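You operate a simulated robot arm through the tools that you are given. There is no shell and no other tool.

You run a simulated two-armed robot. Do the job below in one go: nothing can be reset, and whatever is moved stays where it is left.

Task
Take both straps and both cable caps off the blue coil.
Fine: straps back in their tray, caps in the bench drawer, drawer shut; leave the other coil as it is. Set down upright: what you pick out. Where these are worked on the way, their far stop is far enough and under half their travel is too little: bench drawer.

The check looks at the end state, three seconds after you hand in, the way a careful person would. Anything else that was tipped, shoved, dropped, spilled or broken makes it a failure. A push-on lid holds only when it is set on centred and level and pressed home; a screw cap is set on level and turned clockwise until tight.

Robot
Two 7-joint arms with fingered hands on one trunk that stands fixed in place. Base frame: the origin is at the foot of the trunk, x ahead of it, y to its left, z up; the work surface is at about z = 700. Readings come in mm, degrees, newtons and seconds.
The left shoulder is at [16, 163, 1218], the right one opposite. Each reaches about 1215 mm from its shoulder. Payload 4 kg a hand.
The TCP of each hand is the grasp point between the finger pads, 36 mm short of the fingertips. In the tool frame z runs along the fingers and y along their closing line. The gripper opens to 124 mm; its body begins 42 mm behind the TCP. The gripper is a hand of 4 fingers: y runs from the thumb to the fingers, the wrist lies at [-15, -99, -189] in the tool frame, and closing takes about 1.5 s.
Orientation is that of the tool frame in the base frame, as a unit quaternion [x, y, z, w]. With the fingers straight down and the wrist toward the robot, the tool's x, y and z point along [0, 1, 0], [1, 0, 0] and [0, 0, -1] of the base frame.

Tools
- The arms move only by the tool apply_moves. It takes "left_steps", "right_steps" or both (then of equal length, played together; a hand with none holds still); each is a list of rows, each an object of numbers (a shift or turn left out is 0, a gripper value left out holds the last): "fingers": the gripper command, from -1 (shut) to 1 (fully open), values between in proportion; "tx", "ty", "tz": the shift along the tool's x, y, z in units of 30 mm (1.0 is 30 mm); "wx", "wy", "wz": the turn, a rotation vector about the tool's x, y, z in units of 4 degrees (1.0 is 4 degrees). In form: [{"fingers": .., "tx": .., "ty": .., "tz": .., "wx": .., "wy": .., "wz": ..}, ...]. A call has 1 to 20 rows; each row shifts and turns the commanded pose from where the row before left it, along the tool's axes as they then stand. A call with a number of a shift or a turn outside -1 to 1 is refused whole. Rows are played at 5 a second. More than 50 mm and 8.6 degrees between two rows, or a gripper value outside its range, and nothing of the call is played. A pose out of reach is approached as far as the arm can. The call stops where the force on the tool passes 90 N (or 10 N more than at its start, if that is more) or the arm is blocked; 0.2 s more then pass. Each finger travels about 45 mm/s and halts on what it meets, pressing with about 28 N; the grip force reading is that of the motor and also rises with nothing between the fingers. The clock runs only during rows and for 0.2 s after the last one: add rows that do not move to give the fingers time. It gives the time, the measured TCP pose, the force on the tool (base axes), the opening and the grip force at its end, in the units of the frame above (readings bear some noise), with the torque about the TCP (base axes, N m) and any sound that the robot's microphone picked up.
- Cameras (640 x 400 px; columns grow to the right, rows downward): "scene" is now at [82.6, -15.3, 1430.1]; the picture's right is [-0.17, -0.99, 0.00], its down [-0.71, 0.12, -0.69] and it looks along [0.68, -0.12, -0.72] (base axes); focal length 323 px, centre (320, 200). "left" rides on the left gripper at [-75, -86, -123] in its tool frame; the picture's right is [-0.70, -0.34, 0.63], its down [0.65, -0.68, 0.35] and it looks along [0.32, 0.65, 0.69] (tool axes); focal length 275 px, centre (320, 200). "right" rides on the right gripper at [75, -86, -123] in its tool frame; the picture's right is [-0.70, 0.34, -0.63], its down [-0.64, -0.68, 0.35] and it looks along [-0.32, 0.65, 0.69] (tool axes); focal length 275 px, centre (320, 200). There is no depth. A picture from a camera that has moved, and an enlarged one, comes with that camera's place and axes in the base frame and with its lens.
- camera(camera): a new picture of that camera. It takes no simulated time.
- slide_trunk(by): moves the trunk up (or, below 0, down) by that many mm; the arms and the scene camera ride with it, the base frame stays. It gives what a move gives, with no picture.
- grasp_type(shape, hand): the hand has 4 fingers and takes this shape, open, in about a second: jaw (thumb against the fingers, like two jaws); tri (thumb and two fingers); tip (a fingertip pinch); poke (one finger out to press); point (the index stretched); flat (the hand flat); cup (the hand cupped); fist (a fist). The gripper value then closes the fingers along that shape, each until it touches; the sizes above hold for jaw. It gives what a move gives, with no picture.
- turn_head(pan, tilt): turns the head with the scene camera to pan (to the left, within 86 degrees either way) and tilt (down, from -29 to 69), counted from straight ahead of the robot (the tilt from the chest, where the trunk bows). It gives what a move gives.
- enlarge(camera, box): a new picture of the part [left, top, right, bottom] of that camera's present view, enlarged. It takes no simulated time.
- hand_in(): hands the job in; it is judged then, once.

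Places have to be worked out from the pictures, the camera data and where the tool is seen. Open the grippers and draw the arms clear of the work before you hand the job in, unless the task says otherwise.

The tools are called after "Request:" as name(argument=value, ...) on one line, values as JSON. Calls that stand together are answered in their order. apply_moves: Moves the arms, as the interface text tells. Its arguments: {"type":"object","properties":{"left_steps":{"type":"array"},"right_steps":{"type":"array"}},"required":[]} The other tools are called the same way: slide_trunk (by) moves the trunk up or down; grasp_type (shape, hand) gives the hand a shape; turn_head (pan, tilt) turns the head that bears the scene camera; camera (camera) takes a picture; enlarge (camera, box) takes an enlarged picture of a part of a camera's view; hand_in () hands the job in.

At the start:

```text
time: 0.0
left_ee_pos: [728.3, 174.8, 966.3]
left_ee_rot: [0.707, 0.707, 0.0, 0.001]
left_ft_force: [0.8, 0.1, 1.1]
left_moment: [0.03, -0.02, 0.01]
left_finger_gap: 123.8
left_grasp_force: 0.0
left_shape: jaw
right_ee_pos: [692.0, -440.0, 943.0]
right_ee_rot: [0.707, 0.707, 0.0, 0.0]
right_ft_force: [-0.5, -0.2, 0.3]
right_moment: [0.01, 0.01, -0.02]
right_finger_gap: 123.6
right_grasp_force: 0.0
right_shape: jaw
trunk travel left (down, up): [-375.0, 103.0]
head pan, tilt (commanded): [-9.9, 44.5]
```

scene: 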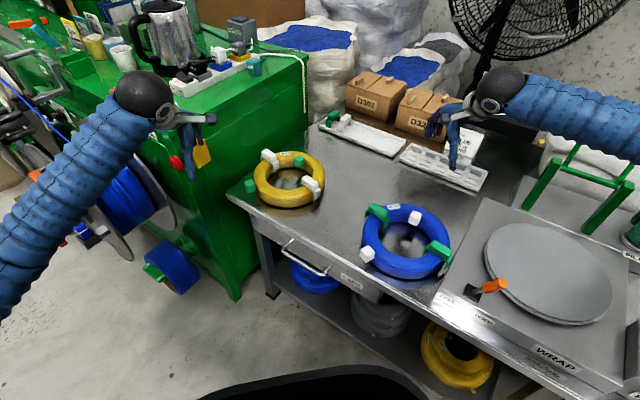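
right: 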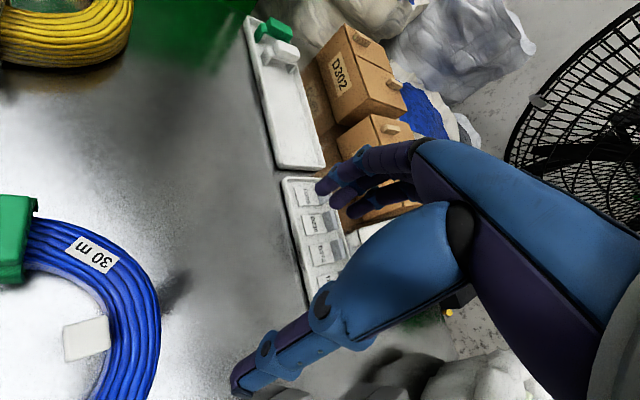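
left: 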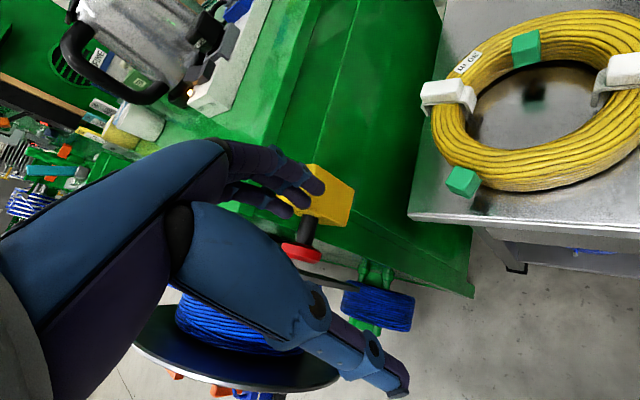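

I see a blue coil in front of me with green and white clips, a yellow coil left of it and two trays behind. I'll enlarge the scene views to tell straps from caps.

Request:
enlarge(camera="scene", box=[340, 180, 480, 290])

Request:
enlarge(camera="scene", box=[230, 130, 350, 220])

Request:
enlarge(camera="scene", box=[310, 90, 500, 210])

Request:
enlarge(camera="scene", box=[220, 210, 400, 320])

```text
3.64 times, centred on (410, 235) of scene
camera zoom: at [82.6, -15.3, 1430.1], right [-0.17, -0.99, 0.0], down [-0.71, 0.12, -0.69], along [0.68, -0.12, -0.72], focal length 1176 px, centre (-7, 73)
```

zoom: 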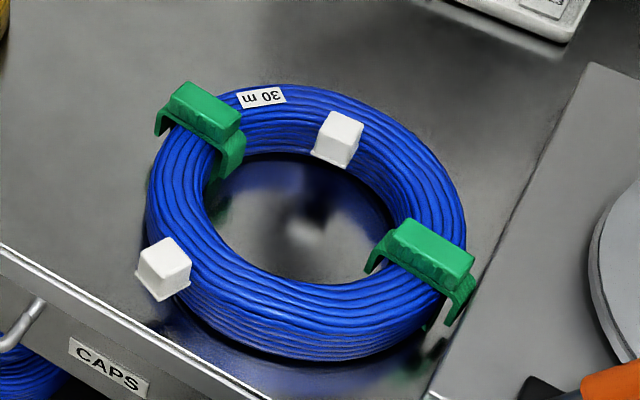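

```text
4.44 times, centred on (290, 175) of scene
camera zoom: at [82.6, -15.3, 1430.1], right [-0.17, -0.99, 0.0], down [-0.71, 0.12, -0.69], along [0.68, -0.12, -0.72], focal length 1437 px, centre (453, 311)
```

zoom: 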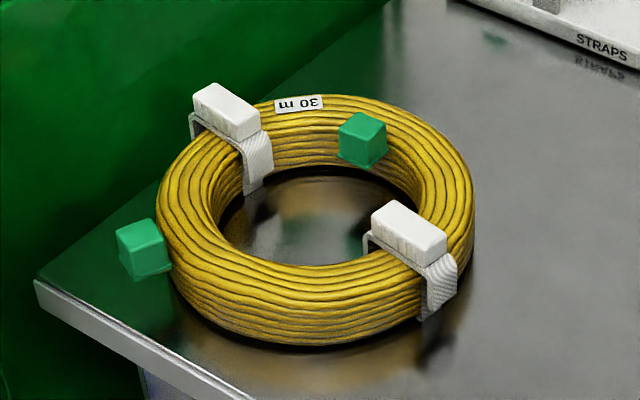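

```text
3.33 times, centred on (405, 150) of scene
camera zoom: at [82.6, -15.3, 1430.1], right [-0.17, -0.99, 0.0], down [-0.71, 0.12, -0.69], along [0.68, -0.12, -0.72], focal length 1078 px, centre (37, 367)
```

zoom: 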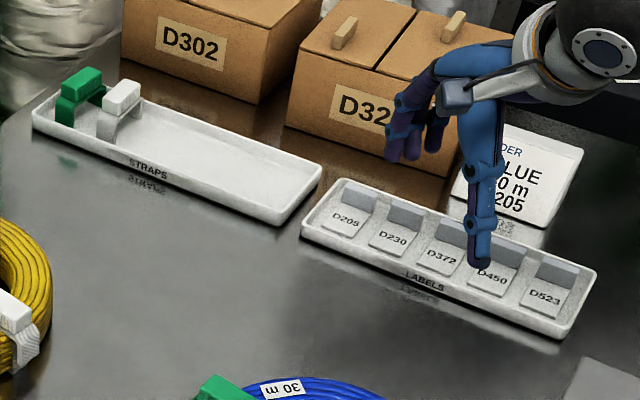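

```text
3.56 times, centred on (310, 265) of scene
camera zoom: at [82.6, -15.3, 1430.1], right [-0.17, -0.99, 0.0], down [-0.71, 0.12, -0.69], along [0.68, -0.12, -0.72], focal length 1150 px, centre (356, -31)
```

zoom: 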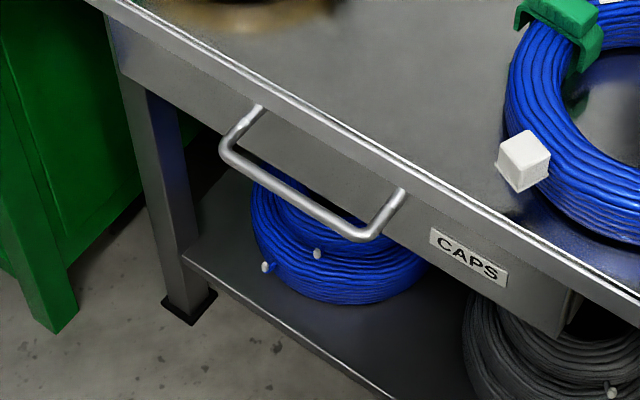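

The straps look like the green bridges over the coil and the caps like the white cubes. The "CAPS" drawer has a bar handle, and the STRAPS tray sits at the back. I'll enlarge the wrist camera views for more detail.

Request:
enlarge(camera="right", box=[220, 0, 380, 100])

Request:
enlarge(camera="right", box=[0, 160, 240, 400])

Request:
enlarge(camera="left", box=[400, 0, 640, 210])

```text
4.00 times, centred on (300, 50) of right
camera zoom: at [606.6, -364.2, 1067.2], right [0.34, -0.7, 0.63], down [-0.68, -0.64, -0.35], along [0.65, -0.32, -0.69], focal length 1101 px, centre (400, 800)
```

zoom: 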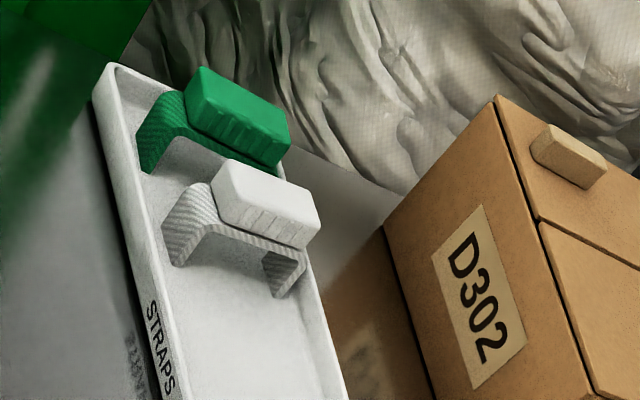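

```text
1.67 times, centred on (120, 280) of right
camera zoom: at [606.6, -364.2, 1067.2], right [0.34, -0.7, 0.63], down [-0.68, -0.64, -0.35], along [0.65, -0.32, -0.69], focal length 459 px, centre (653, 67)
```

zoom: 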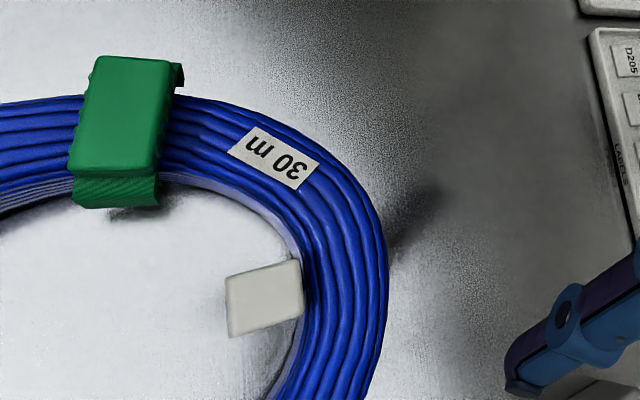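

```text
1.90 times, centred on (520, 105) of left
camera zoom: at [643.4, 99.8, 1088.5], right [-0.34, -0.7, -0.63], down [-0.68, 0.64, -0.35], along [0.65, 0.32, -0.69], focal length 524 px, centre (-61, 381)
```

zoom: 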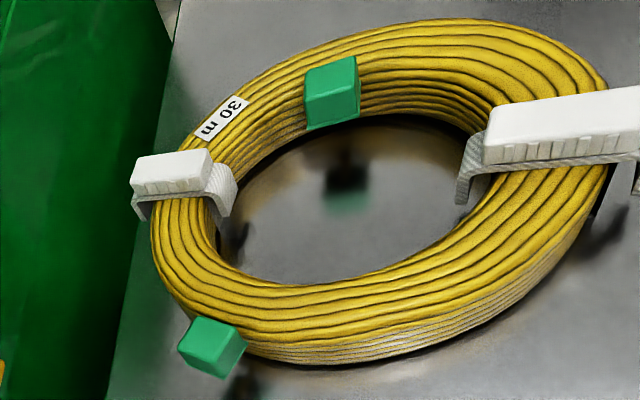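

The caps look like cubes hanging on cable ends, clear of the bench. I'll draw the right hand back toward me so its camera looks straight at the blue coil, staying well above everything.

Request:
apply_moves(right_steps=[{"tx": 0.473, "ty": -0.897, "tz": 0.2}, {"tx": 0.473, "ty": -0.897, "tz": 0.2}, {"tx": 0.473, "ty": -0.897, "tz": 0.2}, {"tx": 0.473, "ty": -0.897, "tz": 0.2}, {"tx": 0.473, "ty": -0.897, "tz": 0.2}, {"tx": 0.473, "ty": -0.897, "tz": 0.2}, {"tx": 0.473, "ty": -0.897, "tz": 0.2}, {"tx": 0.473, "ty": -0.897, "tz": 0.2}, {"tx": 0.473, "ty": -0.897, "tz": 0.2}, {"tx": 0.473, "ty": -0.897, "tz": 0.2}, {}])

Request:
camera(camera="right")

Request:
camera(camera="scene")

```text
time: 2.4
left_ee_pos: [729.4, 174.5, 966.0]
left_ee_rot: [0.706, 0.708, 0.0, 0.0]
left_ft_force: [-0.1, 0.5, 0.6]
left_moment: [0.0, -0.02, 0.0]
left_finger_gap: 123.7
left_grasp_force: 0.0
left_shape: jaw
right_ee_pos: [453.9, -303.0, 868.2]
right_ee_rot: [0.707, 0.707, 0.0, -0.001]
right_ft_force: [0.4, 0.3, -0.5]
right_moment: [0.0, -0.03, 0.0]
right_finger_gap: 124.0
right_grasp_force: 0.1
right_shape: jaw
right hand out of reach, approached as far as the arm can: row 9, 10
trunk travel left (down, up): [-375.0, 103.0]
head pan, tilt (commanded): [-9.9, 44.5]
```

```text
taken
camera right: at [368.0, -227.6, 991.9], right [0.34, -0.7, 0.63], down [-0.68, -0.64, -0.35], along [0.65, -0.31, -0.69], focal length 275 px, centre (320, 200)
```

right: 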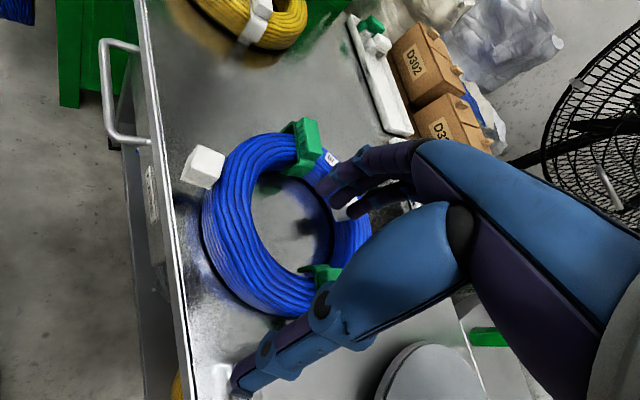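

```text
taken
camera scene: at [82.3, -15.3, 1430.1], right [-0.17, -0.99, 0.0], down [-0.71, 0.12, -0.69], along [0.68, -0.12, -0.72], focal length 323 px, centre (320, 200)
```

scene: 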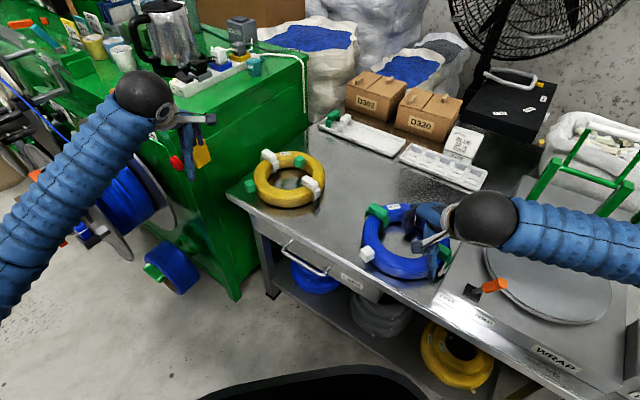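

The coil is in view from lower down. I'll enlarge it to see how the caps are attached.

Request:
enlarge(camera="right", box=[170, 110, 390, 320])

Request:
enlarge(camera="right", box=[80, 20, 240, 220])

Request:
enlarge(camera="right", box=[330, 0, 430, 140])

```text
1.90 times, centred on (280, 215) of right
camera zoom: at [368.0, -227.6, 991.9], right [0.34, -0.7, 0.63], down [-0.68, -0.64, -0.35], along [0.65, -0.31, -0.69], focal length 524 px, centre (396, 171)
```

zoom: 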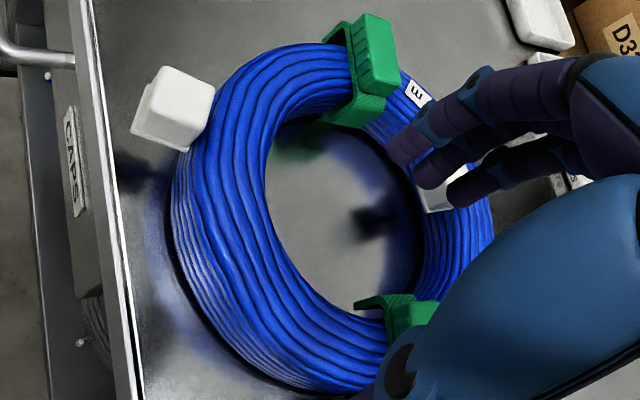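

```text
2.00 times, centred on (160, 120) of right
camera zoom: at [368.0, -227.6, 991.9], right [0.34, -0.7, 0.63], down [-0.68, -0.64, -0.35], along [0.65, -0.31, -0.69], focal length 551 px, centre (640, 360)
```

zoom: 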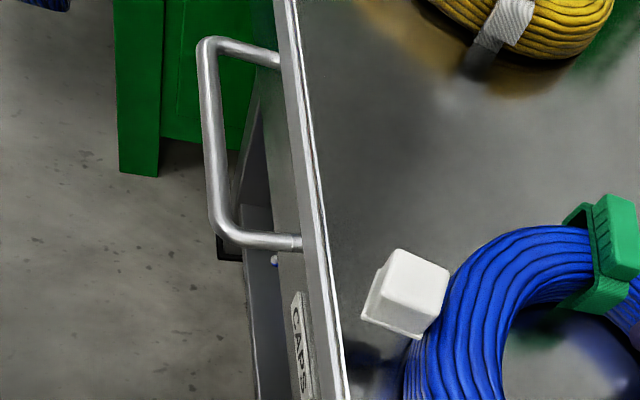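

```text
2.86 times, centred on (380, 70) of right
camera zoom: at [368.0, -227.6, 991.9], right [0.34, -0.7, 0.63], down [-0.68, -0.64, -0.35], along [0.65, -0.31, -0.69], focal length 786 px, centre (149, 571)
```

zoom: 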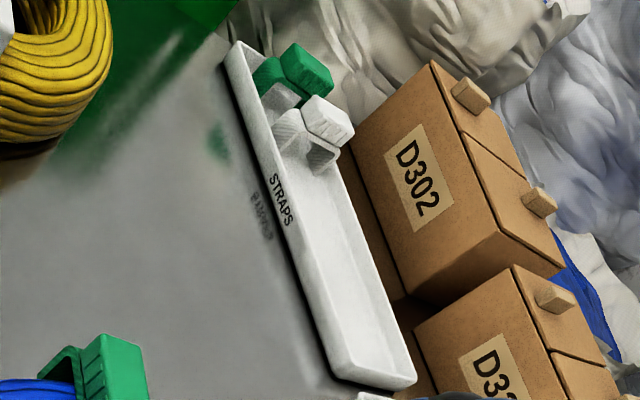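

From the two views I judge the following:
- Strap tops: about z 760, at (655,-282) and (498,-396).
- Coil centre: about (577,-339).
- Outer cap: about (533,-215,738).
- Drawer handle bar: centred about (609,-53,618), running at 45 degrees.

I'll zoom further on the caps from the head, and bring the left hand back toward the drawer, turning it 45 degrees right.

Request:
apply_moves(left_steps=[{"tx": -0.146, "ty": -0.87, "tz": 0.6}, {"tx": -0.146, "ty": -0.87, "tz": 0.6}, {"tx": -0.146, "ty": -0.87, "tz": 0.6}, {"tx": -0.146, "ty": -0.87, "tz": 0.6}, {"tx": -0.146, "ty": -0.87, "tz": 0.6}, {"tx": -0.146, "ty": -0.87, "tz": 0.6}, {"tx": -0.146, "ty": -0.87, "tz": 0.6}, {"tx": -0.146, "ty": -0.87, "tz": 0.6}, {"wz": 1}, {"wz": 1}, {"wz": 1}, {"wz": 1}, {"wz": 1}, {"wz": 1}, {"wz": 1}, {"wz": 1}, {"wz": 1}, {"wz": 1}])

Request:
enlarge(camera="scene", box=[350, 235, 390, 270])

Request:
enlarge(camera="scene", box=[400, 170, 520, 290])

Request:
camera(camera="left")

```text
time: 6.2
left_ee_pos: [520.2, 138.6, 821.1]
left_ee_rot: [0.906, 0.423, -0.001, 0.0]
left_ft_force: [0.5, 0.7, 0.2]
left_moment: [0.01, 0.03, -0.02]
left_finger_gap: 123.9
left_grasp_force: 0.1
left_shape: jaw
right_ee_pos: [454.2, -302.9, 868.7]
right_ee_rot: [0.707, 0.707, -0.001, -0.001]
right_ft_force: [-0.5, 0.3, -0.2]
right_moment: [-0.01, 0.03, -0.02]
right_finger_gap: 123.8
right_grasp_force: 0.2
right_shape: jaw
trunk travel left (down, up): [-375.0, 103.0]
head pan, tilt (commanded): [-9.9, 44.5]
```

```text
11.43 times, centred on (370, 252) of scene
camera zoom: at [82.5, -15.1, 1430.1], right [-0.17, -0.99, 0.0], down [-0.71, 0.12, -0.69], along [0.68, -0.12, -0.72], focal length 3695 px, centre (-251, -400)
```

zoom: 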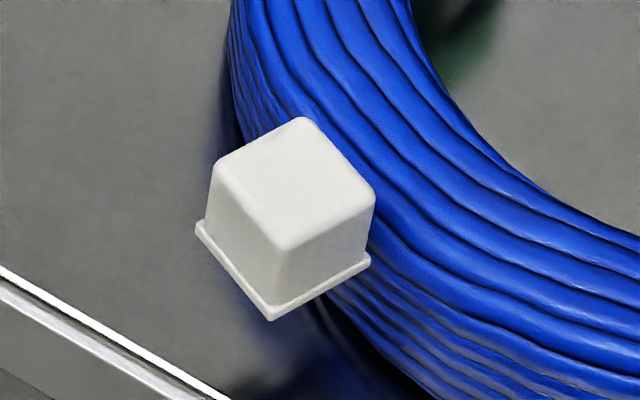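

```text
3.33 times, centred on (460, 230) of scene
camera zoom: at [82.5, -15.1, 1430.1], right [-0.17, -0.99, 0.0], down [-0.71, 0.12, -0.69], along [0.68, -0.12, -0.72], focal length 1078 px, centre (-147, 100)
```

zoom: 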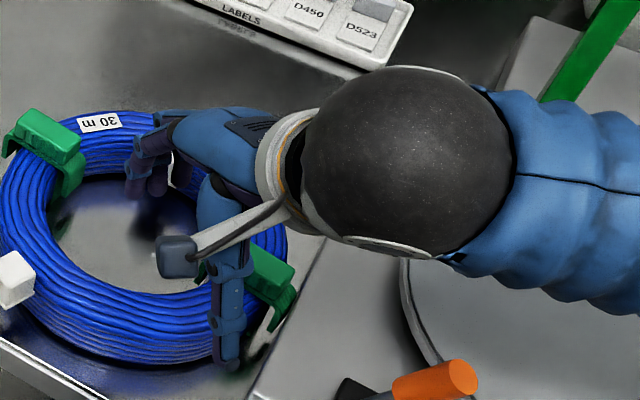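

```text
taken
camera left: at [406.4, 137.2, 944.2], right [-0.71, -0.32, -0.63], down [-0.11, 0.93, -0.35], along [0.7, -0.18, -0.69], focal length 275 px, centre (320, 200)
```

left: 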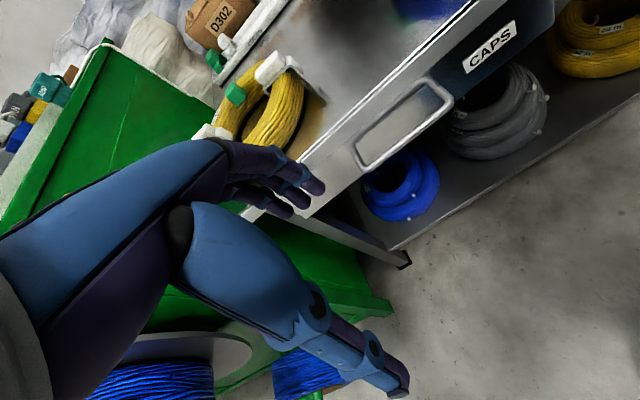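

The cap is an upright cube with a rim at its bottom, so it should pull straight up. The left camera now shows the drawer handle clearly. I'll finish the turn and pitch the left hand so its fingers point toward the drawer front.

Request:
apply_moves(left_steps=[{"wz": 0.625}, {"wz": 0.625}, {"wx": -1}, {"wx": -1}, {"wx": -1}, {"wx": -1}, {"wx": -1}, {"wx": -1}, {"wx": -1}, {"wx": -1}, {"wx": -1}, {"wx": -1}, {"wx": -1}, {"wx": -1}, {"wx": -1}, {"wx": -1}, {"wx": -1}, {"wx": -1}, {"wx": -1}, {"wx": -0.5}])

Request:
camera(camera="left")

Request:
camera(camera="scene")

```text
time: 10.4
left_ee_pos: [520.1, 139.4, 823.8]
left_ee_rot: [0.757, 0.314, 0.219, 0.53]
left_ft_force: [-0.3, 0.3, -0.3]
left_moment: [-0.05, -0.02, -0.02]
left_finger_gap: 123.8
left_grasp_force: 0.1
left_shape: jaw
right_ee_pos: [453.7, -302.7, 867.6]
right_ee_rot: [0.707, 0.707, -0.001, -0.001]
right_ft_force: [-0.2, -0.7, 0.3]
right_moment: [-0.01, 0.06, 0.01]
right_finger_gap: 123.7
right_grasp_force: 0.1
right_shape: jaw
trunk travel left (down, up): [-375.0, 103.0]
head pan, tilt (commanded): [-9.9, 44.5]
```

```text
taken
camera left: at [364.8, 188.3, 783.6], right [-0.15, -0.83, -0.53], down [0.52, 0.39, -0.76], along [0.84, -0.39, 0.37], focal length 275 px, centre (320, 200)
```

left: 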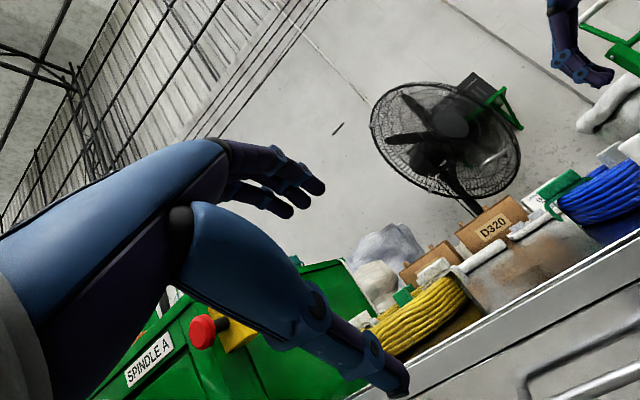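

```text
taken
camera scene: at [82.3, -15.2, 1430.1], right [-0.17, -0.99, 0.0], down [-0.71, 0.12, -0.69], along [0.68, -0.12, -0.72], focal length 323 px, centre (320, 200)
```

scene: 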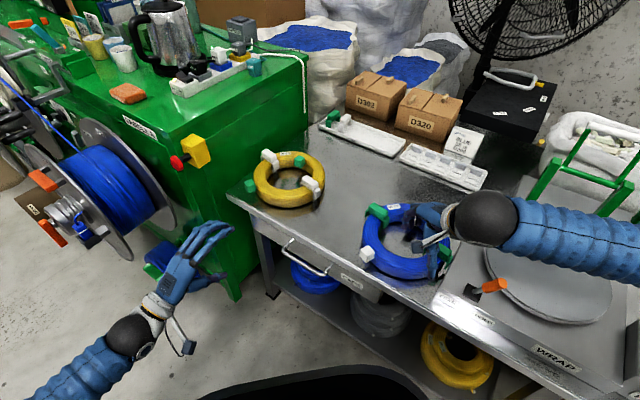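

The left hand's fingers now point at the drawer front, tipped 20 degrees down. I'll move to about 110 mm short of the handle and narrow the opening to about 75 mm.

Request:
apply_moves(left_steps=[{"tx": -0.348, "ty": -0.595, "tz": 0.703, "fingers": 0.2}, {"tx": -0.348, "ty": -0.595, "tz": 0.703, "fingers": 0.2}, {"tx": -0.348, "ty": -0.595, "tz": 0.703, "fingers": 0.2}, {"tx": -0.348, "ty": -0.595, "tz": 0.703, "fingers": 0.2}, {"tx": -0.348, "ty": -0.595, "tz": 0.703, "fingers": 0.2}, {"tx": -0.348, "ty": -0.595, "tz": 0.703, "fingers": 0.2}, {"tx": -0.348, "ty": -0.595, "tz": 0.703, "fingers": 0.2}, {"fingers": 0.2}])

Request:
camera(camera="left")

Request:
enlarge(camera="scene", box=[180, 200, 380, 325])

```text
time: 12.2
left_ee_pos: [534.6, 20.9, 654.7]
left_ee_rot: [0.757, 0.314, 0.219, 0.53]
left_ft_force: [-0.8, -0.6, -0.2]
left_moment: [0.03, 0.04, 0.03]
left_finger_gap: 74.6
left_grasp_force: 0.1
left_shape: jaw
right_ee_pos: [453.6, -301.9, 867.0]
right_ee_rot: [0.707, 0.707, -0.001, 0.0]
right_ft_force: [-0.3, 0.3, -0.1]
right_moment: [0.04, 0.01, 0.03]
right_finger_gap: 123.5
right_grasp_force: 0.0
right_shape: jaw
trunk travel left (down, up): [-375.0, 103.0]
head pan, tilt (commanded): [-9.9, 44.5]
```

```text
taken
camera left: at [379.3, 69.3, 615.6], right [-0.15, -0.83, -0.53], down [0.52, 0.39, -0.76], along [0.84, -0.39, 0.37], focal length 275 px, centre (320, 200)
```

left: 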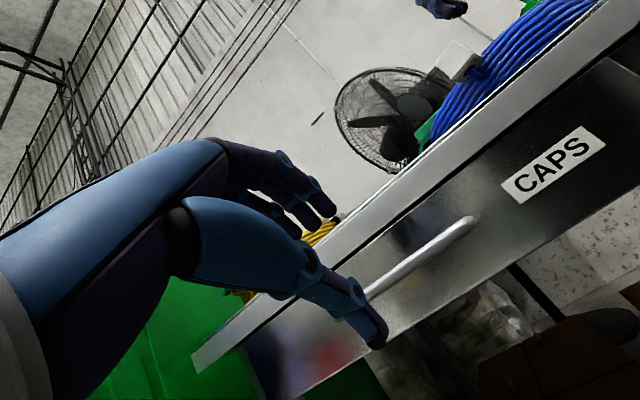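

```text
3.20 times, centred on (280, 262) of scene
camera zoom: at [82.1, -15.0, 1430.1], right [-0.17, -0.99, 0.0], down [-0.71, 0.12, -0.69], along [0.68, -0.12, -0.72], focal length 1035 px, centre (448, 0)
```

zoom: 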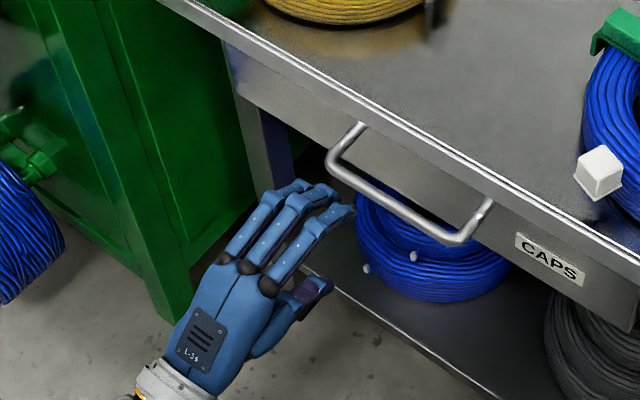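

The hand points at the bar's middle; I judge the bar at about (608,-53,621). I'll narrow a bit more and slide in along the fingers so the bar sits between thumb and fingers.

Request:
apply_moves(left_steps=[{"fingers": -0.1, "ty": 0.05}, {"fingers": -0.1, "ty": 0.05}, {"tz": 0.7, "ty": 0.05, "fingers": -0.1}, {"tz": 0.7, "fingers": -0.1}, {"tz": 0.7, "fingers": -0.1}, {"tz": 0.6, "fingers": -0.1}, {"fingers": -0.1}])

Request:
camera(camera="left")

Request:
enlarge(camera="scene", box=[230, 210, 350, 300])

```text
time: 13.8
left_ee_pos: [590.8, -34.1, 631.3]
left_ee_rot: [0.757, 0.314, 0.22, 0.53]
left_ft_force: [0.4, -0.4, 0.4]
left_moment: [-0.01, 0.03, 0.02]
left_finger_gap: 56.1
left_grasp_force: 0.0
left_shape: jaw
right_ee_pos: [454.9, -302.6, 868.7]
right_ee_rot: [0.707, 0.708, 0.0, -0.001]
right_ft_force: [-0.1, -0.5, -0.4]
right_moment: [-0.01, 0.03, -0.03]
right_finger_gap: 123.9
right_grasp_force: 0.1
right_shape: jaw
trunk travel left (down, up): [-375.0, 103.0]
head pan, tilt (commanded): [-9.9, 44.5]
```

```text
taken
camera left: at [435.2, 13.9, 592.8], right [-0.15, -0.83, -0.53], down [0.52, 0.39, -0.76], along [0.84, -0.39, 0.37], focal length 275 px, centre (320, 200)
```

left: 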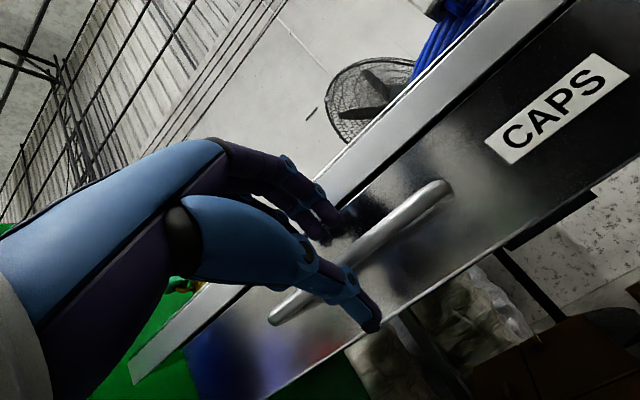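

```text
4.44 times, centred on (290, 255) of scene
camera zoom: at [82.2, -15.2, 1430.1], right [-0.17, -0.99, 0.0], down [-0.71, 0.12, -0.69], along [0.68, -0.12, -0.72], focal length 1437 px, centre (453, -44)
```

zoom: 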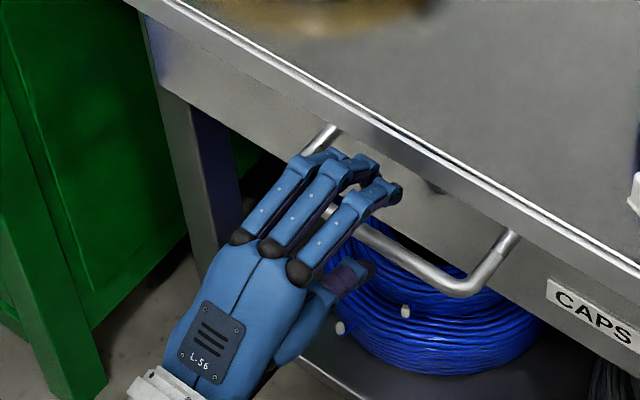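

The bar runs between fingers above and thumb below. I'll go 15 mm deeper and close on it.

Request:
apply_moves(left_steps=[{"tz": 0.5, "fingers": -0.1}, {"fingers": -0.5}, {"fingers": -1}, {"fingers": -1}, {"fingers": -1}, {"fingers": -1}, {"fingers": -1}])

Request:
camera(camera="left")

Request:
enlarge(camera="scene", box=[230, 210, 350, 300])

```text
time: 15.4
left_ee_pos: [599.7, -44.8, 623.8]
left_ee_rot: [0.758, 0.315, 0.218, 0.528]
left_ft_force: [-1.8, 2.1, -17.0]
left_moment: [0.15, 0.05, -0.04]
left_finger_gap: 9.3
left_grasp_force: 28.2
left_shape: jaw
right_ee_pos: [454.3, -303.2, 866.7]
right_ee_rot: [0.707, 0.707, -0.001, -0.001]
right_ft_force: [1.4, -1.2, 0.1]
right_moment: [0.01, 0.03, -0.03]
right_finger_gap: 123.7
right_grasp_force: 0.1
right_shape: jaw
trunk travel left (down, up): [-375.0, 103.0]
head pan, tilt (commanded): [-9.9, 44.5]
```

```text
taken
camera left: at [445.9, 4.9, 586.2], right [-0.15, -0.83, -0.53], down [0.52, 0.39, -0.76], along [0.84, -0.39, 0.37], focal length 275 px, centre (320, 200)
```

left: 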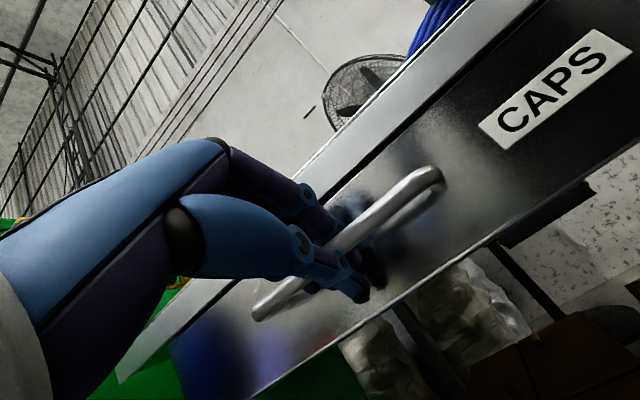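

```text
4.44 times, centred on (290, 255) of scene
camera zoom: at [83.3, -15.4, 1429.8], right [-0.17, -0.99, 0.0], down [-0.71, 0.12, -0.69], along [0.68, -0.12, -0.72], focal length 1437 px, centre (453, -44)
```

zoom: 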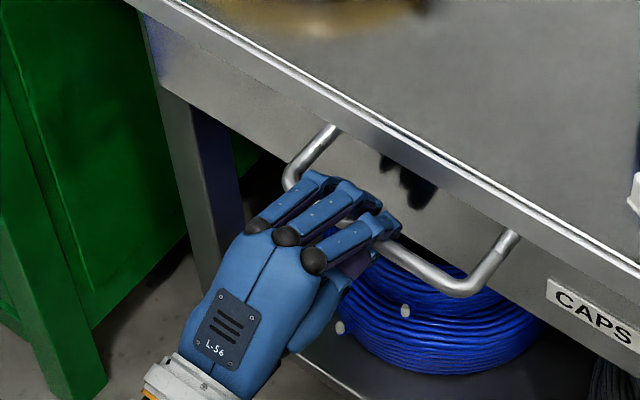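

The bar is held (gap 9 mm, 28 N). I'll pull straight out from the bench front, gently at first.

Request:
apply_moves(left_steps=[{"ty": -0.114, "tz": -0.313}, {"ty": -0.114, "tz": -0.313}, {"ty": -0.172, "tz": -0.47}, {"ty": -0.172, "tz": -0.47}, {"ty": -0.172, "tz": -0.47}, {}])

Request:
enlarge(camera="scene", box=[200, 190, 380, 310])

```text
time: 16.8
left_ee_pos: [555.5, 0.6, 624.7]
left_ee_rot: [0.757, 0.315, 0.219, 0.529]
left_ft_force: [-0.6, -0.9, -26.2]
left_moment: [0.18, 0.15, -0.12]
left_finger_gap: 9.4
left_grasp_force: 28.2
left_shape: jaw
right_ee_pos: [454.5, -304.0, 867.9]
right_ee_rot: [0.708, 0.706, -0.001, -0.001]
right_ft_force: [-0.3, 0.2, 0.0]
right_moment: [0.02, 0.0, -0.01]
right_finger_gap: 123.6
right_grasp_force: 0.1
right_shape: jaw
trunk travel left (down, up): [-375.0, 103.0]
head pan, tilt (commanded): [-9.9, 44.5]
```

```text
3.33 times, centred on (290, 250) of scene
camera zoom: at [83.9, -15.5, 1429.9], right [-0.17, -0.99, 0.0], down [-0.71, 0.12, -0.69], along [0.68, -0.12, -0.72], focal length 1078 px, centre (420, 33)
```

zoom: 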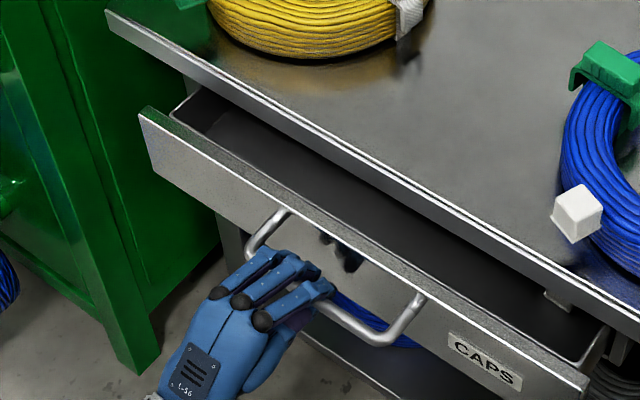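

The drawer runs out freely (about 63 mm so far). I'll keep pulling toward the far stop, watching the force.

Request:
apply_moves(left_steps=[{"ty": -0.27, "tz": -0.6}, {"ty": -0.27, "tz": -0.6}, {"ty": -0.229, "tz": -0.627}, {"ty": -0.229, "tz": -0.627}, {"ty": -0.229, "tz": -0.627}, {"ty": -0.229, "tz": -0.627}, {}])

Request:
enlarge(camera="scene", box=[160, 190, 400, 340])

```text
time: 18.4
left_ee_pos: [470.6, 86.0, 622.5]
left_ee_rot: [0.756, 0.314, 0.22, 0.53]
left_ft_force: [-1.1, -0.5, -5.3]
left_moment: [-0.01, -0.02, -0.06]
left_finger_gap: 7.3
left_grasp_force: 28.1
left_shape: jaw
right_ee_pos: [453.9, -302.9, 867.9]
right_ee_rot: [0.707, 0.707, -0.001, 0.0]
right_ft_force: [0.7, -0.2, 0.2]
right_moment: [-0.01, 0.0, -0.02]
right_finger_gap: 123.6
right_grasp_force: 0.0
right_shape: jaw
trunk travel left (down, up): [-375.0, 103.0]
head pan, tilt (commanded): [-9.9, 44.5]
```

```text
2.67 times, centred on (280, 265) of scene
camera zoom: at [82.7, -15.4, 1430.1], right [-0.17, -0.99, 0.0], down [-0.71, 0.12, -0.69], along [0.68, -0.12, -0.72], focal length 862 px, centre (427, 27)
```

zoom: 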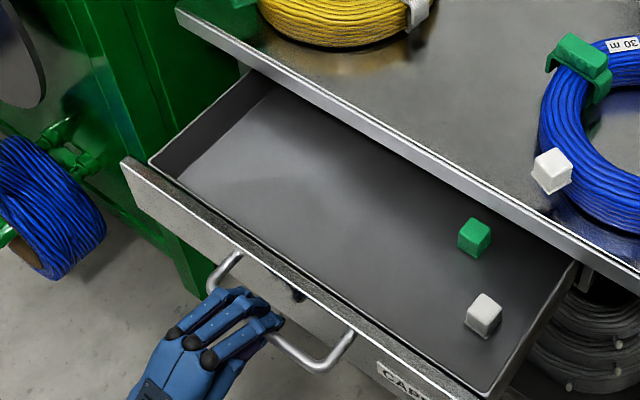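

The drawer is out about 183 mm, with one green and one white cap inside and plenty of free floor. I'll continue to the far stop.

Request:
apply_moves(left_steps=[{"ty": -0.229, "tz": -0.627}, {"ty": -0.229, "tz": -0.627}, {"ty": -0.229, "tz": -0.627}, {"ty": -0.229, "tz": -0.627}, {}])

Request:
enlarge(camera="scene", box=[160, 190, 400, 340])

```text
time: 19.6
left_ee_pos: [413.3, 143.0, 622.0]
left_ee_rot: [0.757, 0.314, 0.219, 0.53]
left_ft_force: [3.6, 4.3, -7.4]
left_moment: [-0.01, 0.03, 0.04]
left_finger_gap: 7.2
left_grasp_force: 28.3
left_shape: jaw
right_ee_pos: [453.9, -302.7, 868.3]
right_ee_rot: [0.707, 0.707, 0.0, -0.001]
right_ft_force: [-0.1, -0.5, 0.7]
right_moment: [-0.03, -0.01, -0.02]
right_finger_gap: 123.9
right_grasp_force: 0.0
right_shape: jaw
trunk travel left (down, up): [-375.0, 103.0]
head pan, tilt (commanded): [-9.9, 44.5]
```

```text
2.67 times, centred on (280, 265) of scene
camera zoom: at [82.9, -15.0, 1430.0], right [-0.17, -0.99, 0.0], down [-0.71, 0.12, -0.69], along [0.68, -0.12, -0.72], focal length 862 px, centre (427, 27)
```

zoom: 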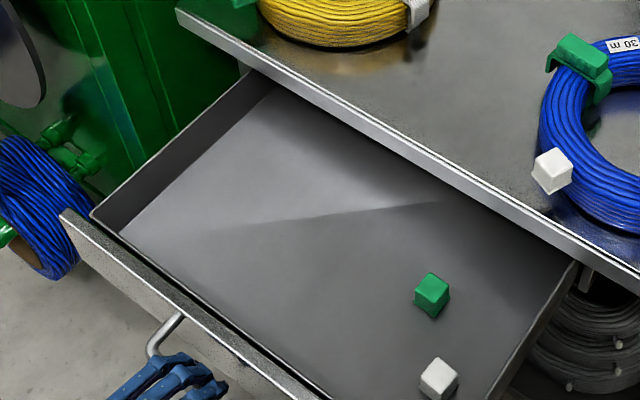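

It's out about 263 mm with no stop yet, so I'll pull on.

Request:
apply_moves(left_steps=[{"ty": -0.229, "tz": -0.627}, {"ty": -0.229, "tz": -0.627}, {"ty": -0.229, "tz": -0.627}, {"ty": -0.229, "tz": -0.627}, {}])

Request:
camera(camera="scene")

```text
time: 20.4
left_ee_pos: [383.1, 173.4, 623.3]
left_ee_rot: [0.757, 0.316, 0.221, 0.528]
left_ft_force: [57.4, -51.2, -31.5]
left_moment: [0.34, 0.57, -0.26]
left_finger_gap: 1.8
left_grasp_force: 28.1
left_shape: jaw
right_ee_pos: [456.7, -304.1, 867.4]
right_ee_rot: [0.708, 0.707, 0.0, -0.002]
right_ft_force: [-0.5, -0.6, 0.0]
right_moment: [0.0, 0.0, 0.03]
right_finger_gap: 123.7
right_grasp_force: 0.0
right_shape: jaw
trunk travel left (down, up): [-375.0, 103.0]
head pan, tilt (commanded): [-9.9, 44.5]
stopped in row 3 (left hand): the force on the tool passed its limit at 97 N (the readings are from after the stop); the commanded pose is now the measured one
```

```text
taken
camera scene: at [85.9, -18.6, 1429.7], right [-0.17, -0.98, 0.0], down [-0.71, 0.12, -0.69], along [0.68, -0.12, -0.72], focal length 323 px, centre (320, 200)
```

scene: 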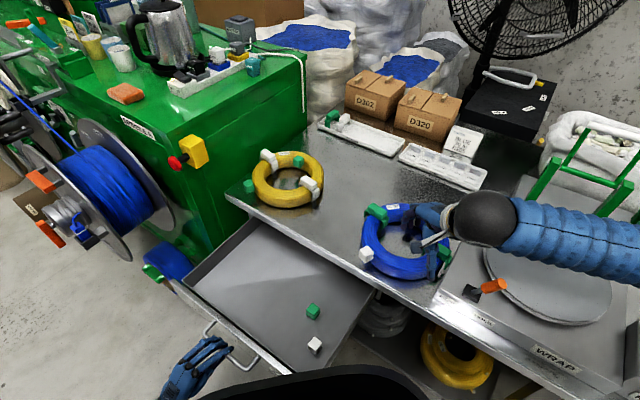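

The drawer hit its far stop (97 N, about 300 mm out). I'll open the left hand and back it off the handle without disturbing the drawer.

Request:
apply_moves(left_steps=[{"fingers": 0.0}, {"fingers": 0.0}, {"fingers": 0.0}, {"fingers": 0.0}, {"tz": -0.5, "fingers": 0.0}, {"tz": -0.7, "fingers": 0.0}, {"tz": -0.7, "fingers": 0.0}, {"tz": -0.7, "fingers": 0.0}, {}])

Request:
camera(camera="scene")

Request:
camera(camera="left")

```text
time: 22.4
left_ee_pos: [326.4, 226.2, 650.8]
left_ee_rot: [0.756, 0.315, 0.221, 0.529]
left_ft_force: [0.0, 0.0, 0.4]
left_moment: [-0.01, -0.01, -0.02]
left_finger_gap: 61.8
left_grasp_force: 0.0
left_shape: jaw
right_ee_pos: [454.1, -303.1, 867.1]
right_ee_rot: [0.707, 0.707, 0.0, -0.001]
right_ft_force: [-0.2, -0.1, 0.2]
right_moment: [0.0, 0.01, -0.05]
right_finger_gap: 123.6
right_grasp_force: 0.1
right_shape: jaw
trunk travel left (down, up): [-375.0, 103.0]
head pan, tilt (commanded): [-9.9, 44.5]
```

```text
taken
camera scene: at [82.6, -15.3, 1430.0], right [-0.17, -0.99, 0.0], down [-0.71, 0.12, -0.69], along [0.68, -0.12, -0.72], focal length 323 px, centre (320, 200)
```

scene: 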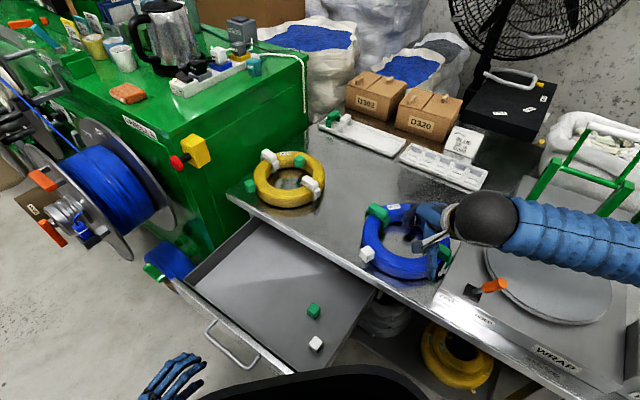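

```text
taken
camera left: at [171.5, 275.7, 612.0], right [-0.15, -0.83, -0.53], down [0.52, 0.39, -0.76], along [0.84, -0.39, 0.37], focal length 275 px, centre (320, 200)
```

left: 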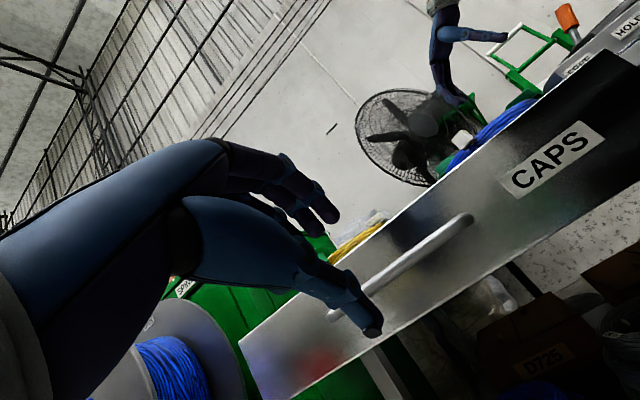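

The drawer stayed open. Now the straps: I'll zoom on the left-hand strap and the visible parts of the coil to get its exact direction.

Request:
enlarge(camera="scene", box=[355, 195, 403, 225])

Request:
enlarge(camera="right", box=[260, 90, 380, 200])

```text
13.33 times, centred on (379, 210) of scene
camera zoom: at [82.6, -15.3, 1430.0], right [-0.17, -0.99, 0.0], down [-0.71, 0.12, -0.69], along [0.68, -0.12, -0.72], focal length 4311 px, centre (-467, 67)
```

zoom: 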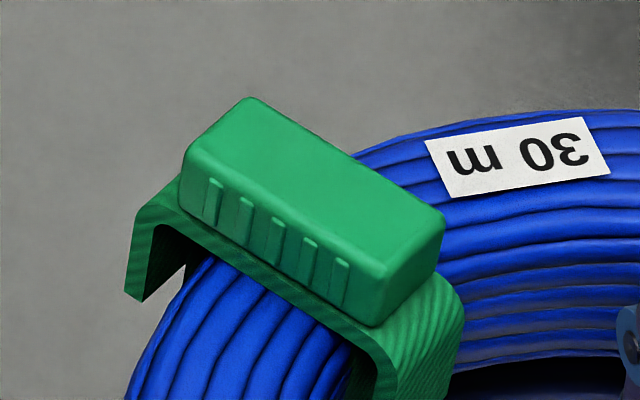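

```text
3.64 times, centred on (320, 145) of right
camera zoom: at [368.3, -227.8, 991.9], right [0.34, -0.7, 0.63], down [-0.68, -0.64, -0.35], along [0.65, -0.31, -0.69], focal length 1001 px, centre (320, 400)
```

zoom: 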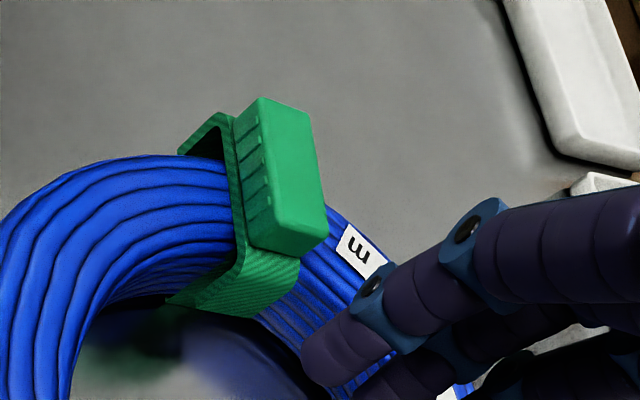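

The block on the strap is about 50 x 21 mm, 18 mm tall, running at about 38 degrees, centred near (658,-283) with its top near z 760–768. I'll move the right hand above it, high, and turn it 52 degrees so the fingers close across the block.

Request:
apply_moves(right_steps=[{"tx": 0.095, "ty": 0.97}, {"tx": 0.095, "ty": 0.97}, {"tx": 0.095, "ty": 0.97}, {"tx": 0.095, "ty": 0.97}, {"tx": 0.095, "ty": 0.97}, {"tx": 0.095, "ty": 0.97}, {"tx": 0.095, "ty": 0.97}, {"wz": 1}, {"wz": 1}, {"wz": 1}, {"wz": 1}, {"wz": 1}, {"wz": 1}, {"wz": 1}, {"wz": 1}, {"wz": 1}, {"wz": 1}, {"wz": 1}, {"wz": 1}, {"wz": 1}])

Request:
camera(camera="right")

Request:
camera(camera="scene")

```text
time: 26.6
left_ee_pos: [327.5, 226.0, 649.8]
left_ee_rot: [0.756, 0.315, 0.221, 0.53]
left_ft_force: [0.0, 0.2, -0.1]
left_moment: [0.03, 0.01, 0.02]
left_finger_gap: 62.1
left_grasp_force: 0.0
left_shape: jaw
right_ee_pos: [654.7, -280.8, 867.3]
right_ee_rot: [0.946, 0.325, -0.002, 0.0]
right_ft_force: [-0.3, 0.2, -0.2]
right_moment: [-0.01, -0.01, 0.03]
right_finger_gap: 123.9
right_grasp_force: 0.0
right_shape: jaw
trunk travel left (down, up): [-375.0, 103.0]
head pan, tilt (commanded): [-9.9, 44.5]
```

```text
taken
camera right: at [662.7, -167.6, 990.2], right [-0.34, -0.69, 0.64], down [-0.93, 0.14, -0.34], along [0.15, -0.71, -0.69], focal length 275 px, centre (320, 200)
```

right: 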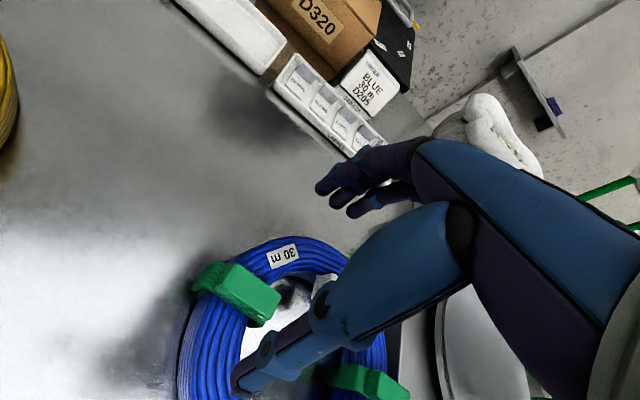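

```text
taken
camera scene: at [80.2, -12.1, 1429.3], right [-0.17, -0.99, 0.01], down [-0.71, 0.12, -0.69], along [0.68, -0.12, -0.72], focal length 323 px, centre (320, 200)
```

scene: 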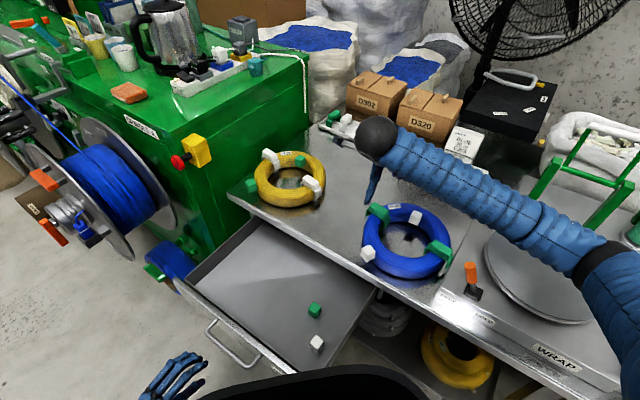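

The right arm now reaches across from the right side. An orange-handled tool near the wrap table looks different than before, so I'll zoom on it.

Request:
enlarge(camera="scene", box=[420, 230, 560, 330])

Request:
enlarge(camera="scene", box=[340, 190, 480, 290])

```text
4.00 times, centred on (490, 280) of scene
camera zoom: at [80.2, -12.1, 1429.3], right [-0.17, -0.99, 0.01], down [-0.71, 0.12, -0.69], along [0.68, -0.12, -0.72], focal length 1293 px, centre (-360, -120)
```

zoom: 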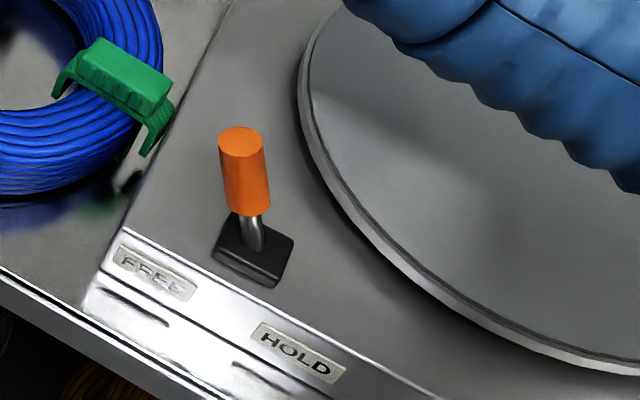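

```text
4.00 times, centred on (410, 240) of scene
camera zoom: at [80.2, -12.1, 1429.3], right [-0.17, -0.99, 0.01], down [-0.71, 0.12, -0.69], along [0.68, -0.12, -0.72], focal length 1293 px, centre (-40, 40)
```

zoom: 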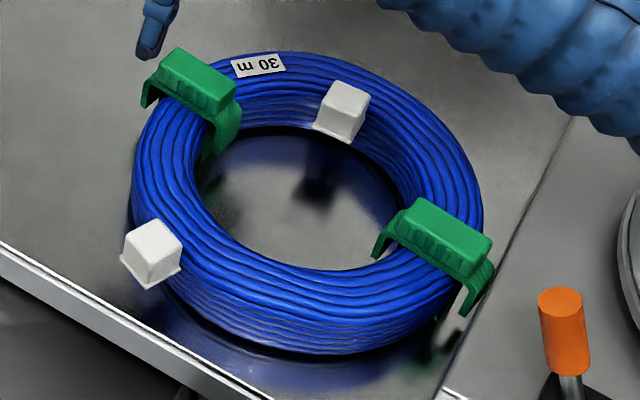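

That orange lever (HOLD/FREE) on the wrap station leaned to HOLD before and now leans to FREE: my right arm swept it during the last move. I'll have to put it back. First I'll raise the trunk so everything lifts straight up off the work.

Request:
slide_trunk(by=100)

Request:
camera(camera="scene")

Request:
camera(camera="right")

```text
time: 27.9
left_ee_pos: [327.7, 226.8, 750.6]
left_ee_rot: [0.756, 0.314, 0.22, 0.53]
left_ft_force: [-0.5, -0.9, 0.8]
left_moment: [0.03, -0.02, -0.02]
left_finger_gap: 61.8
left_grasp_force: 0.1
left_shape: jaw
right_ee_pos: [658.0, -282.6, 968.5]
right_ee_rot: [0.945, 0.326, 0.0, 0.0]
right_ft_force: [-0.1, 0.0, 0.0]
right_moment: [0.03, 0.02, 0.01]
right_finger_gap: 124.1
right_grasp_force: 0.1
right_shape: jaw
trunk travel left (down, up): [-475.0, 3.0]
head pan, tilt (commanded): [-9.9, 44.5]
```

```text
taken
camera scene: at [71.0, -15.1, 1533.1], right [-0.17, -0.99, 0.0], down [-0.69, 0.12, -0.71], along [0.7, -0.12, -0.7], focal length 323 px, centre (320, 200)
```

scene: 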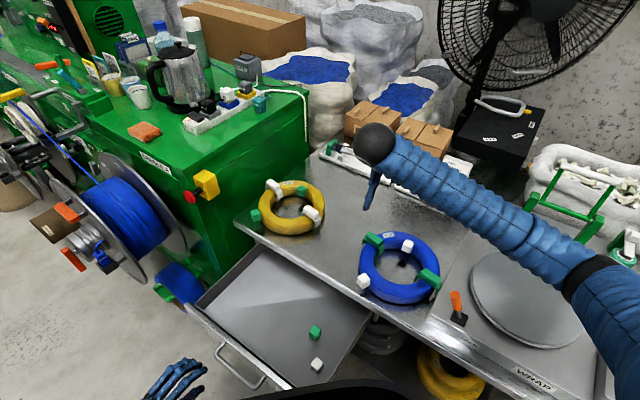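

```text
taken
camera right: at [663.9, -168.3, 1091.8], right [-0.34, -0.69, 0.63], down [-0.93, 0.14, -0.34], along [0.15, -0.71, -0.69], focal length 275 px, centre (320, 200)
```

right: 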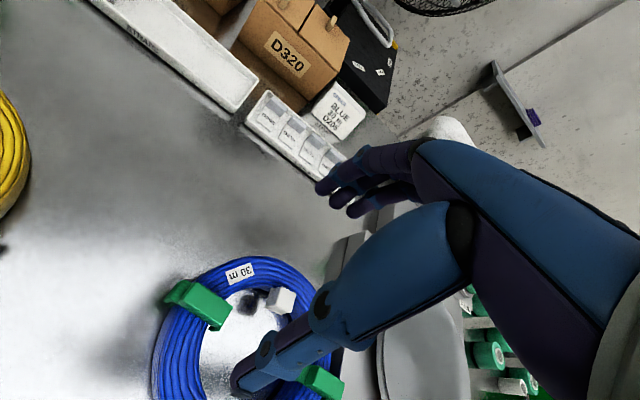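

Everything is lifted and the coil is untouched. I'll raise the right hand further and turn it back to straight, high above the wrap station.

Request:
apply_moves(right_steps=[{"tz": -0.9}, {"tz": -0.9}, {"tz": -0.9}, {"wz": -1}, {"wz": -1}, {"wz": -1}, {"wz": -1}, {"wz": -1}, {"wz": -1}, {"wz": -1}, {"wz": -1}, {"wz": -1}, {"wz": -1}, {"wz": -1}, {"wz": -1}, {"wz": -1}, {}])

Request:
camera(camera="scene")

Request:
camera(camera="right")

```text
time: 31.5
left_ee_pos: [327.6, 227.7, 750.5]
left_ee_rot: [0.756, 0.315, 0.221, 0.53]
left_ft_force: [0.4, 0.3, -0.4]
left_moment: [0.01, 0.0, 0.03]
left_finger_gap: 61.7
left_grasp_force: 0.1
left_shape: jaw
right_ee_pos: [656.8, -282.7, 1049.3]
right_ee_rot: [0.707, 0.707, -0.001, 0.0]
right_ft_force: [0.9, 0.3, 0.1]
right_moment: [-0.03, 0.04, -0.03]
right_finger_gap: 123.9
right_grasp_force: 0.1
right_shape: jaw
trunk travel left (down, up): [-475.0, 3.0]
head pan, tilt (commanded): [-9.9, 44.5]
```

```text
taken
camera scene: at [71.2, -15.0, 1532.8], right [-0.17, -0.99, 0.0], down [-0.69, 0.12, -0.71], along [0.7, -0.12, -0.7], focal length 323 px, centre (320, 200)
```

scene: 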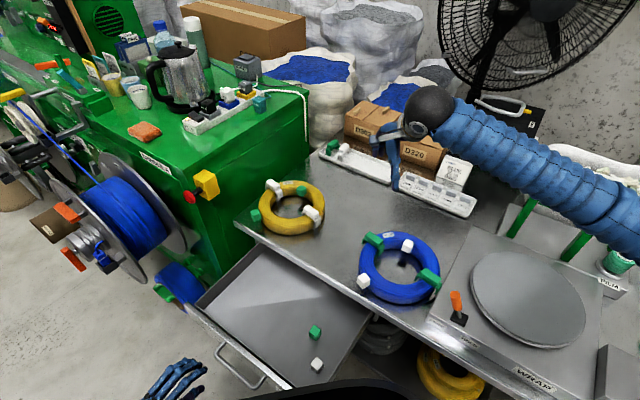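

```text
taken
camera right: at [572.0, -207.6, 1172.9], right [0.34, -0.7, 0.63], down [-0.68, -0.65, -0.35], along [0.65, -0.31, -0.69], focal length 275 px, centre (320, 200)
```

right: 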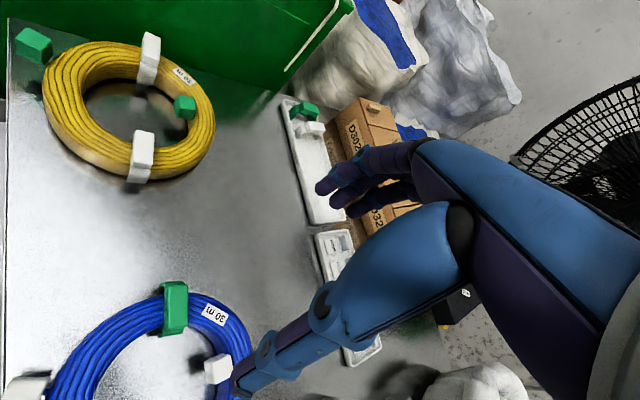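

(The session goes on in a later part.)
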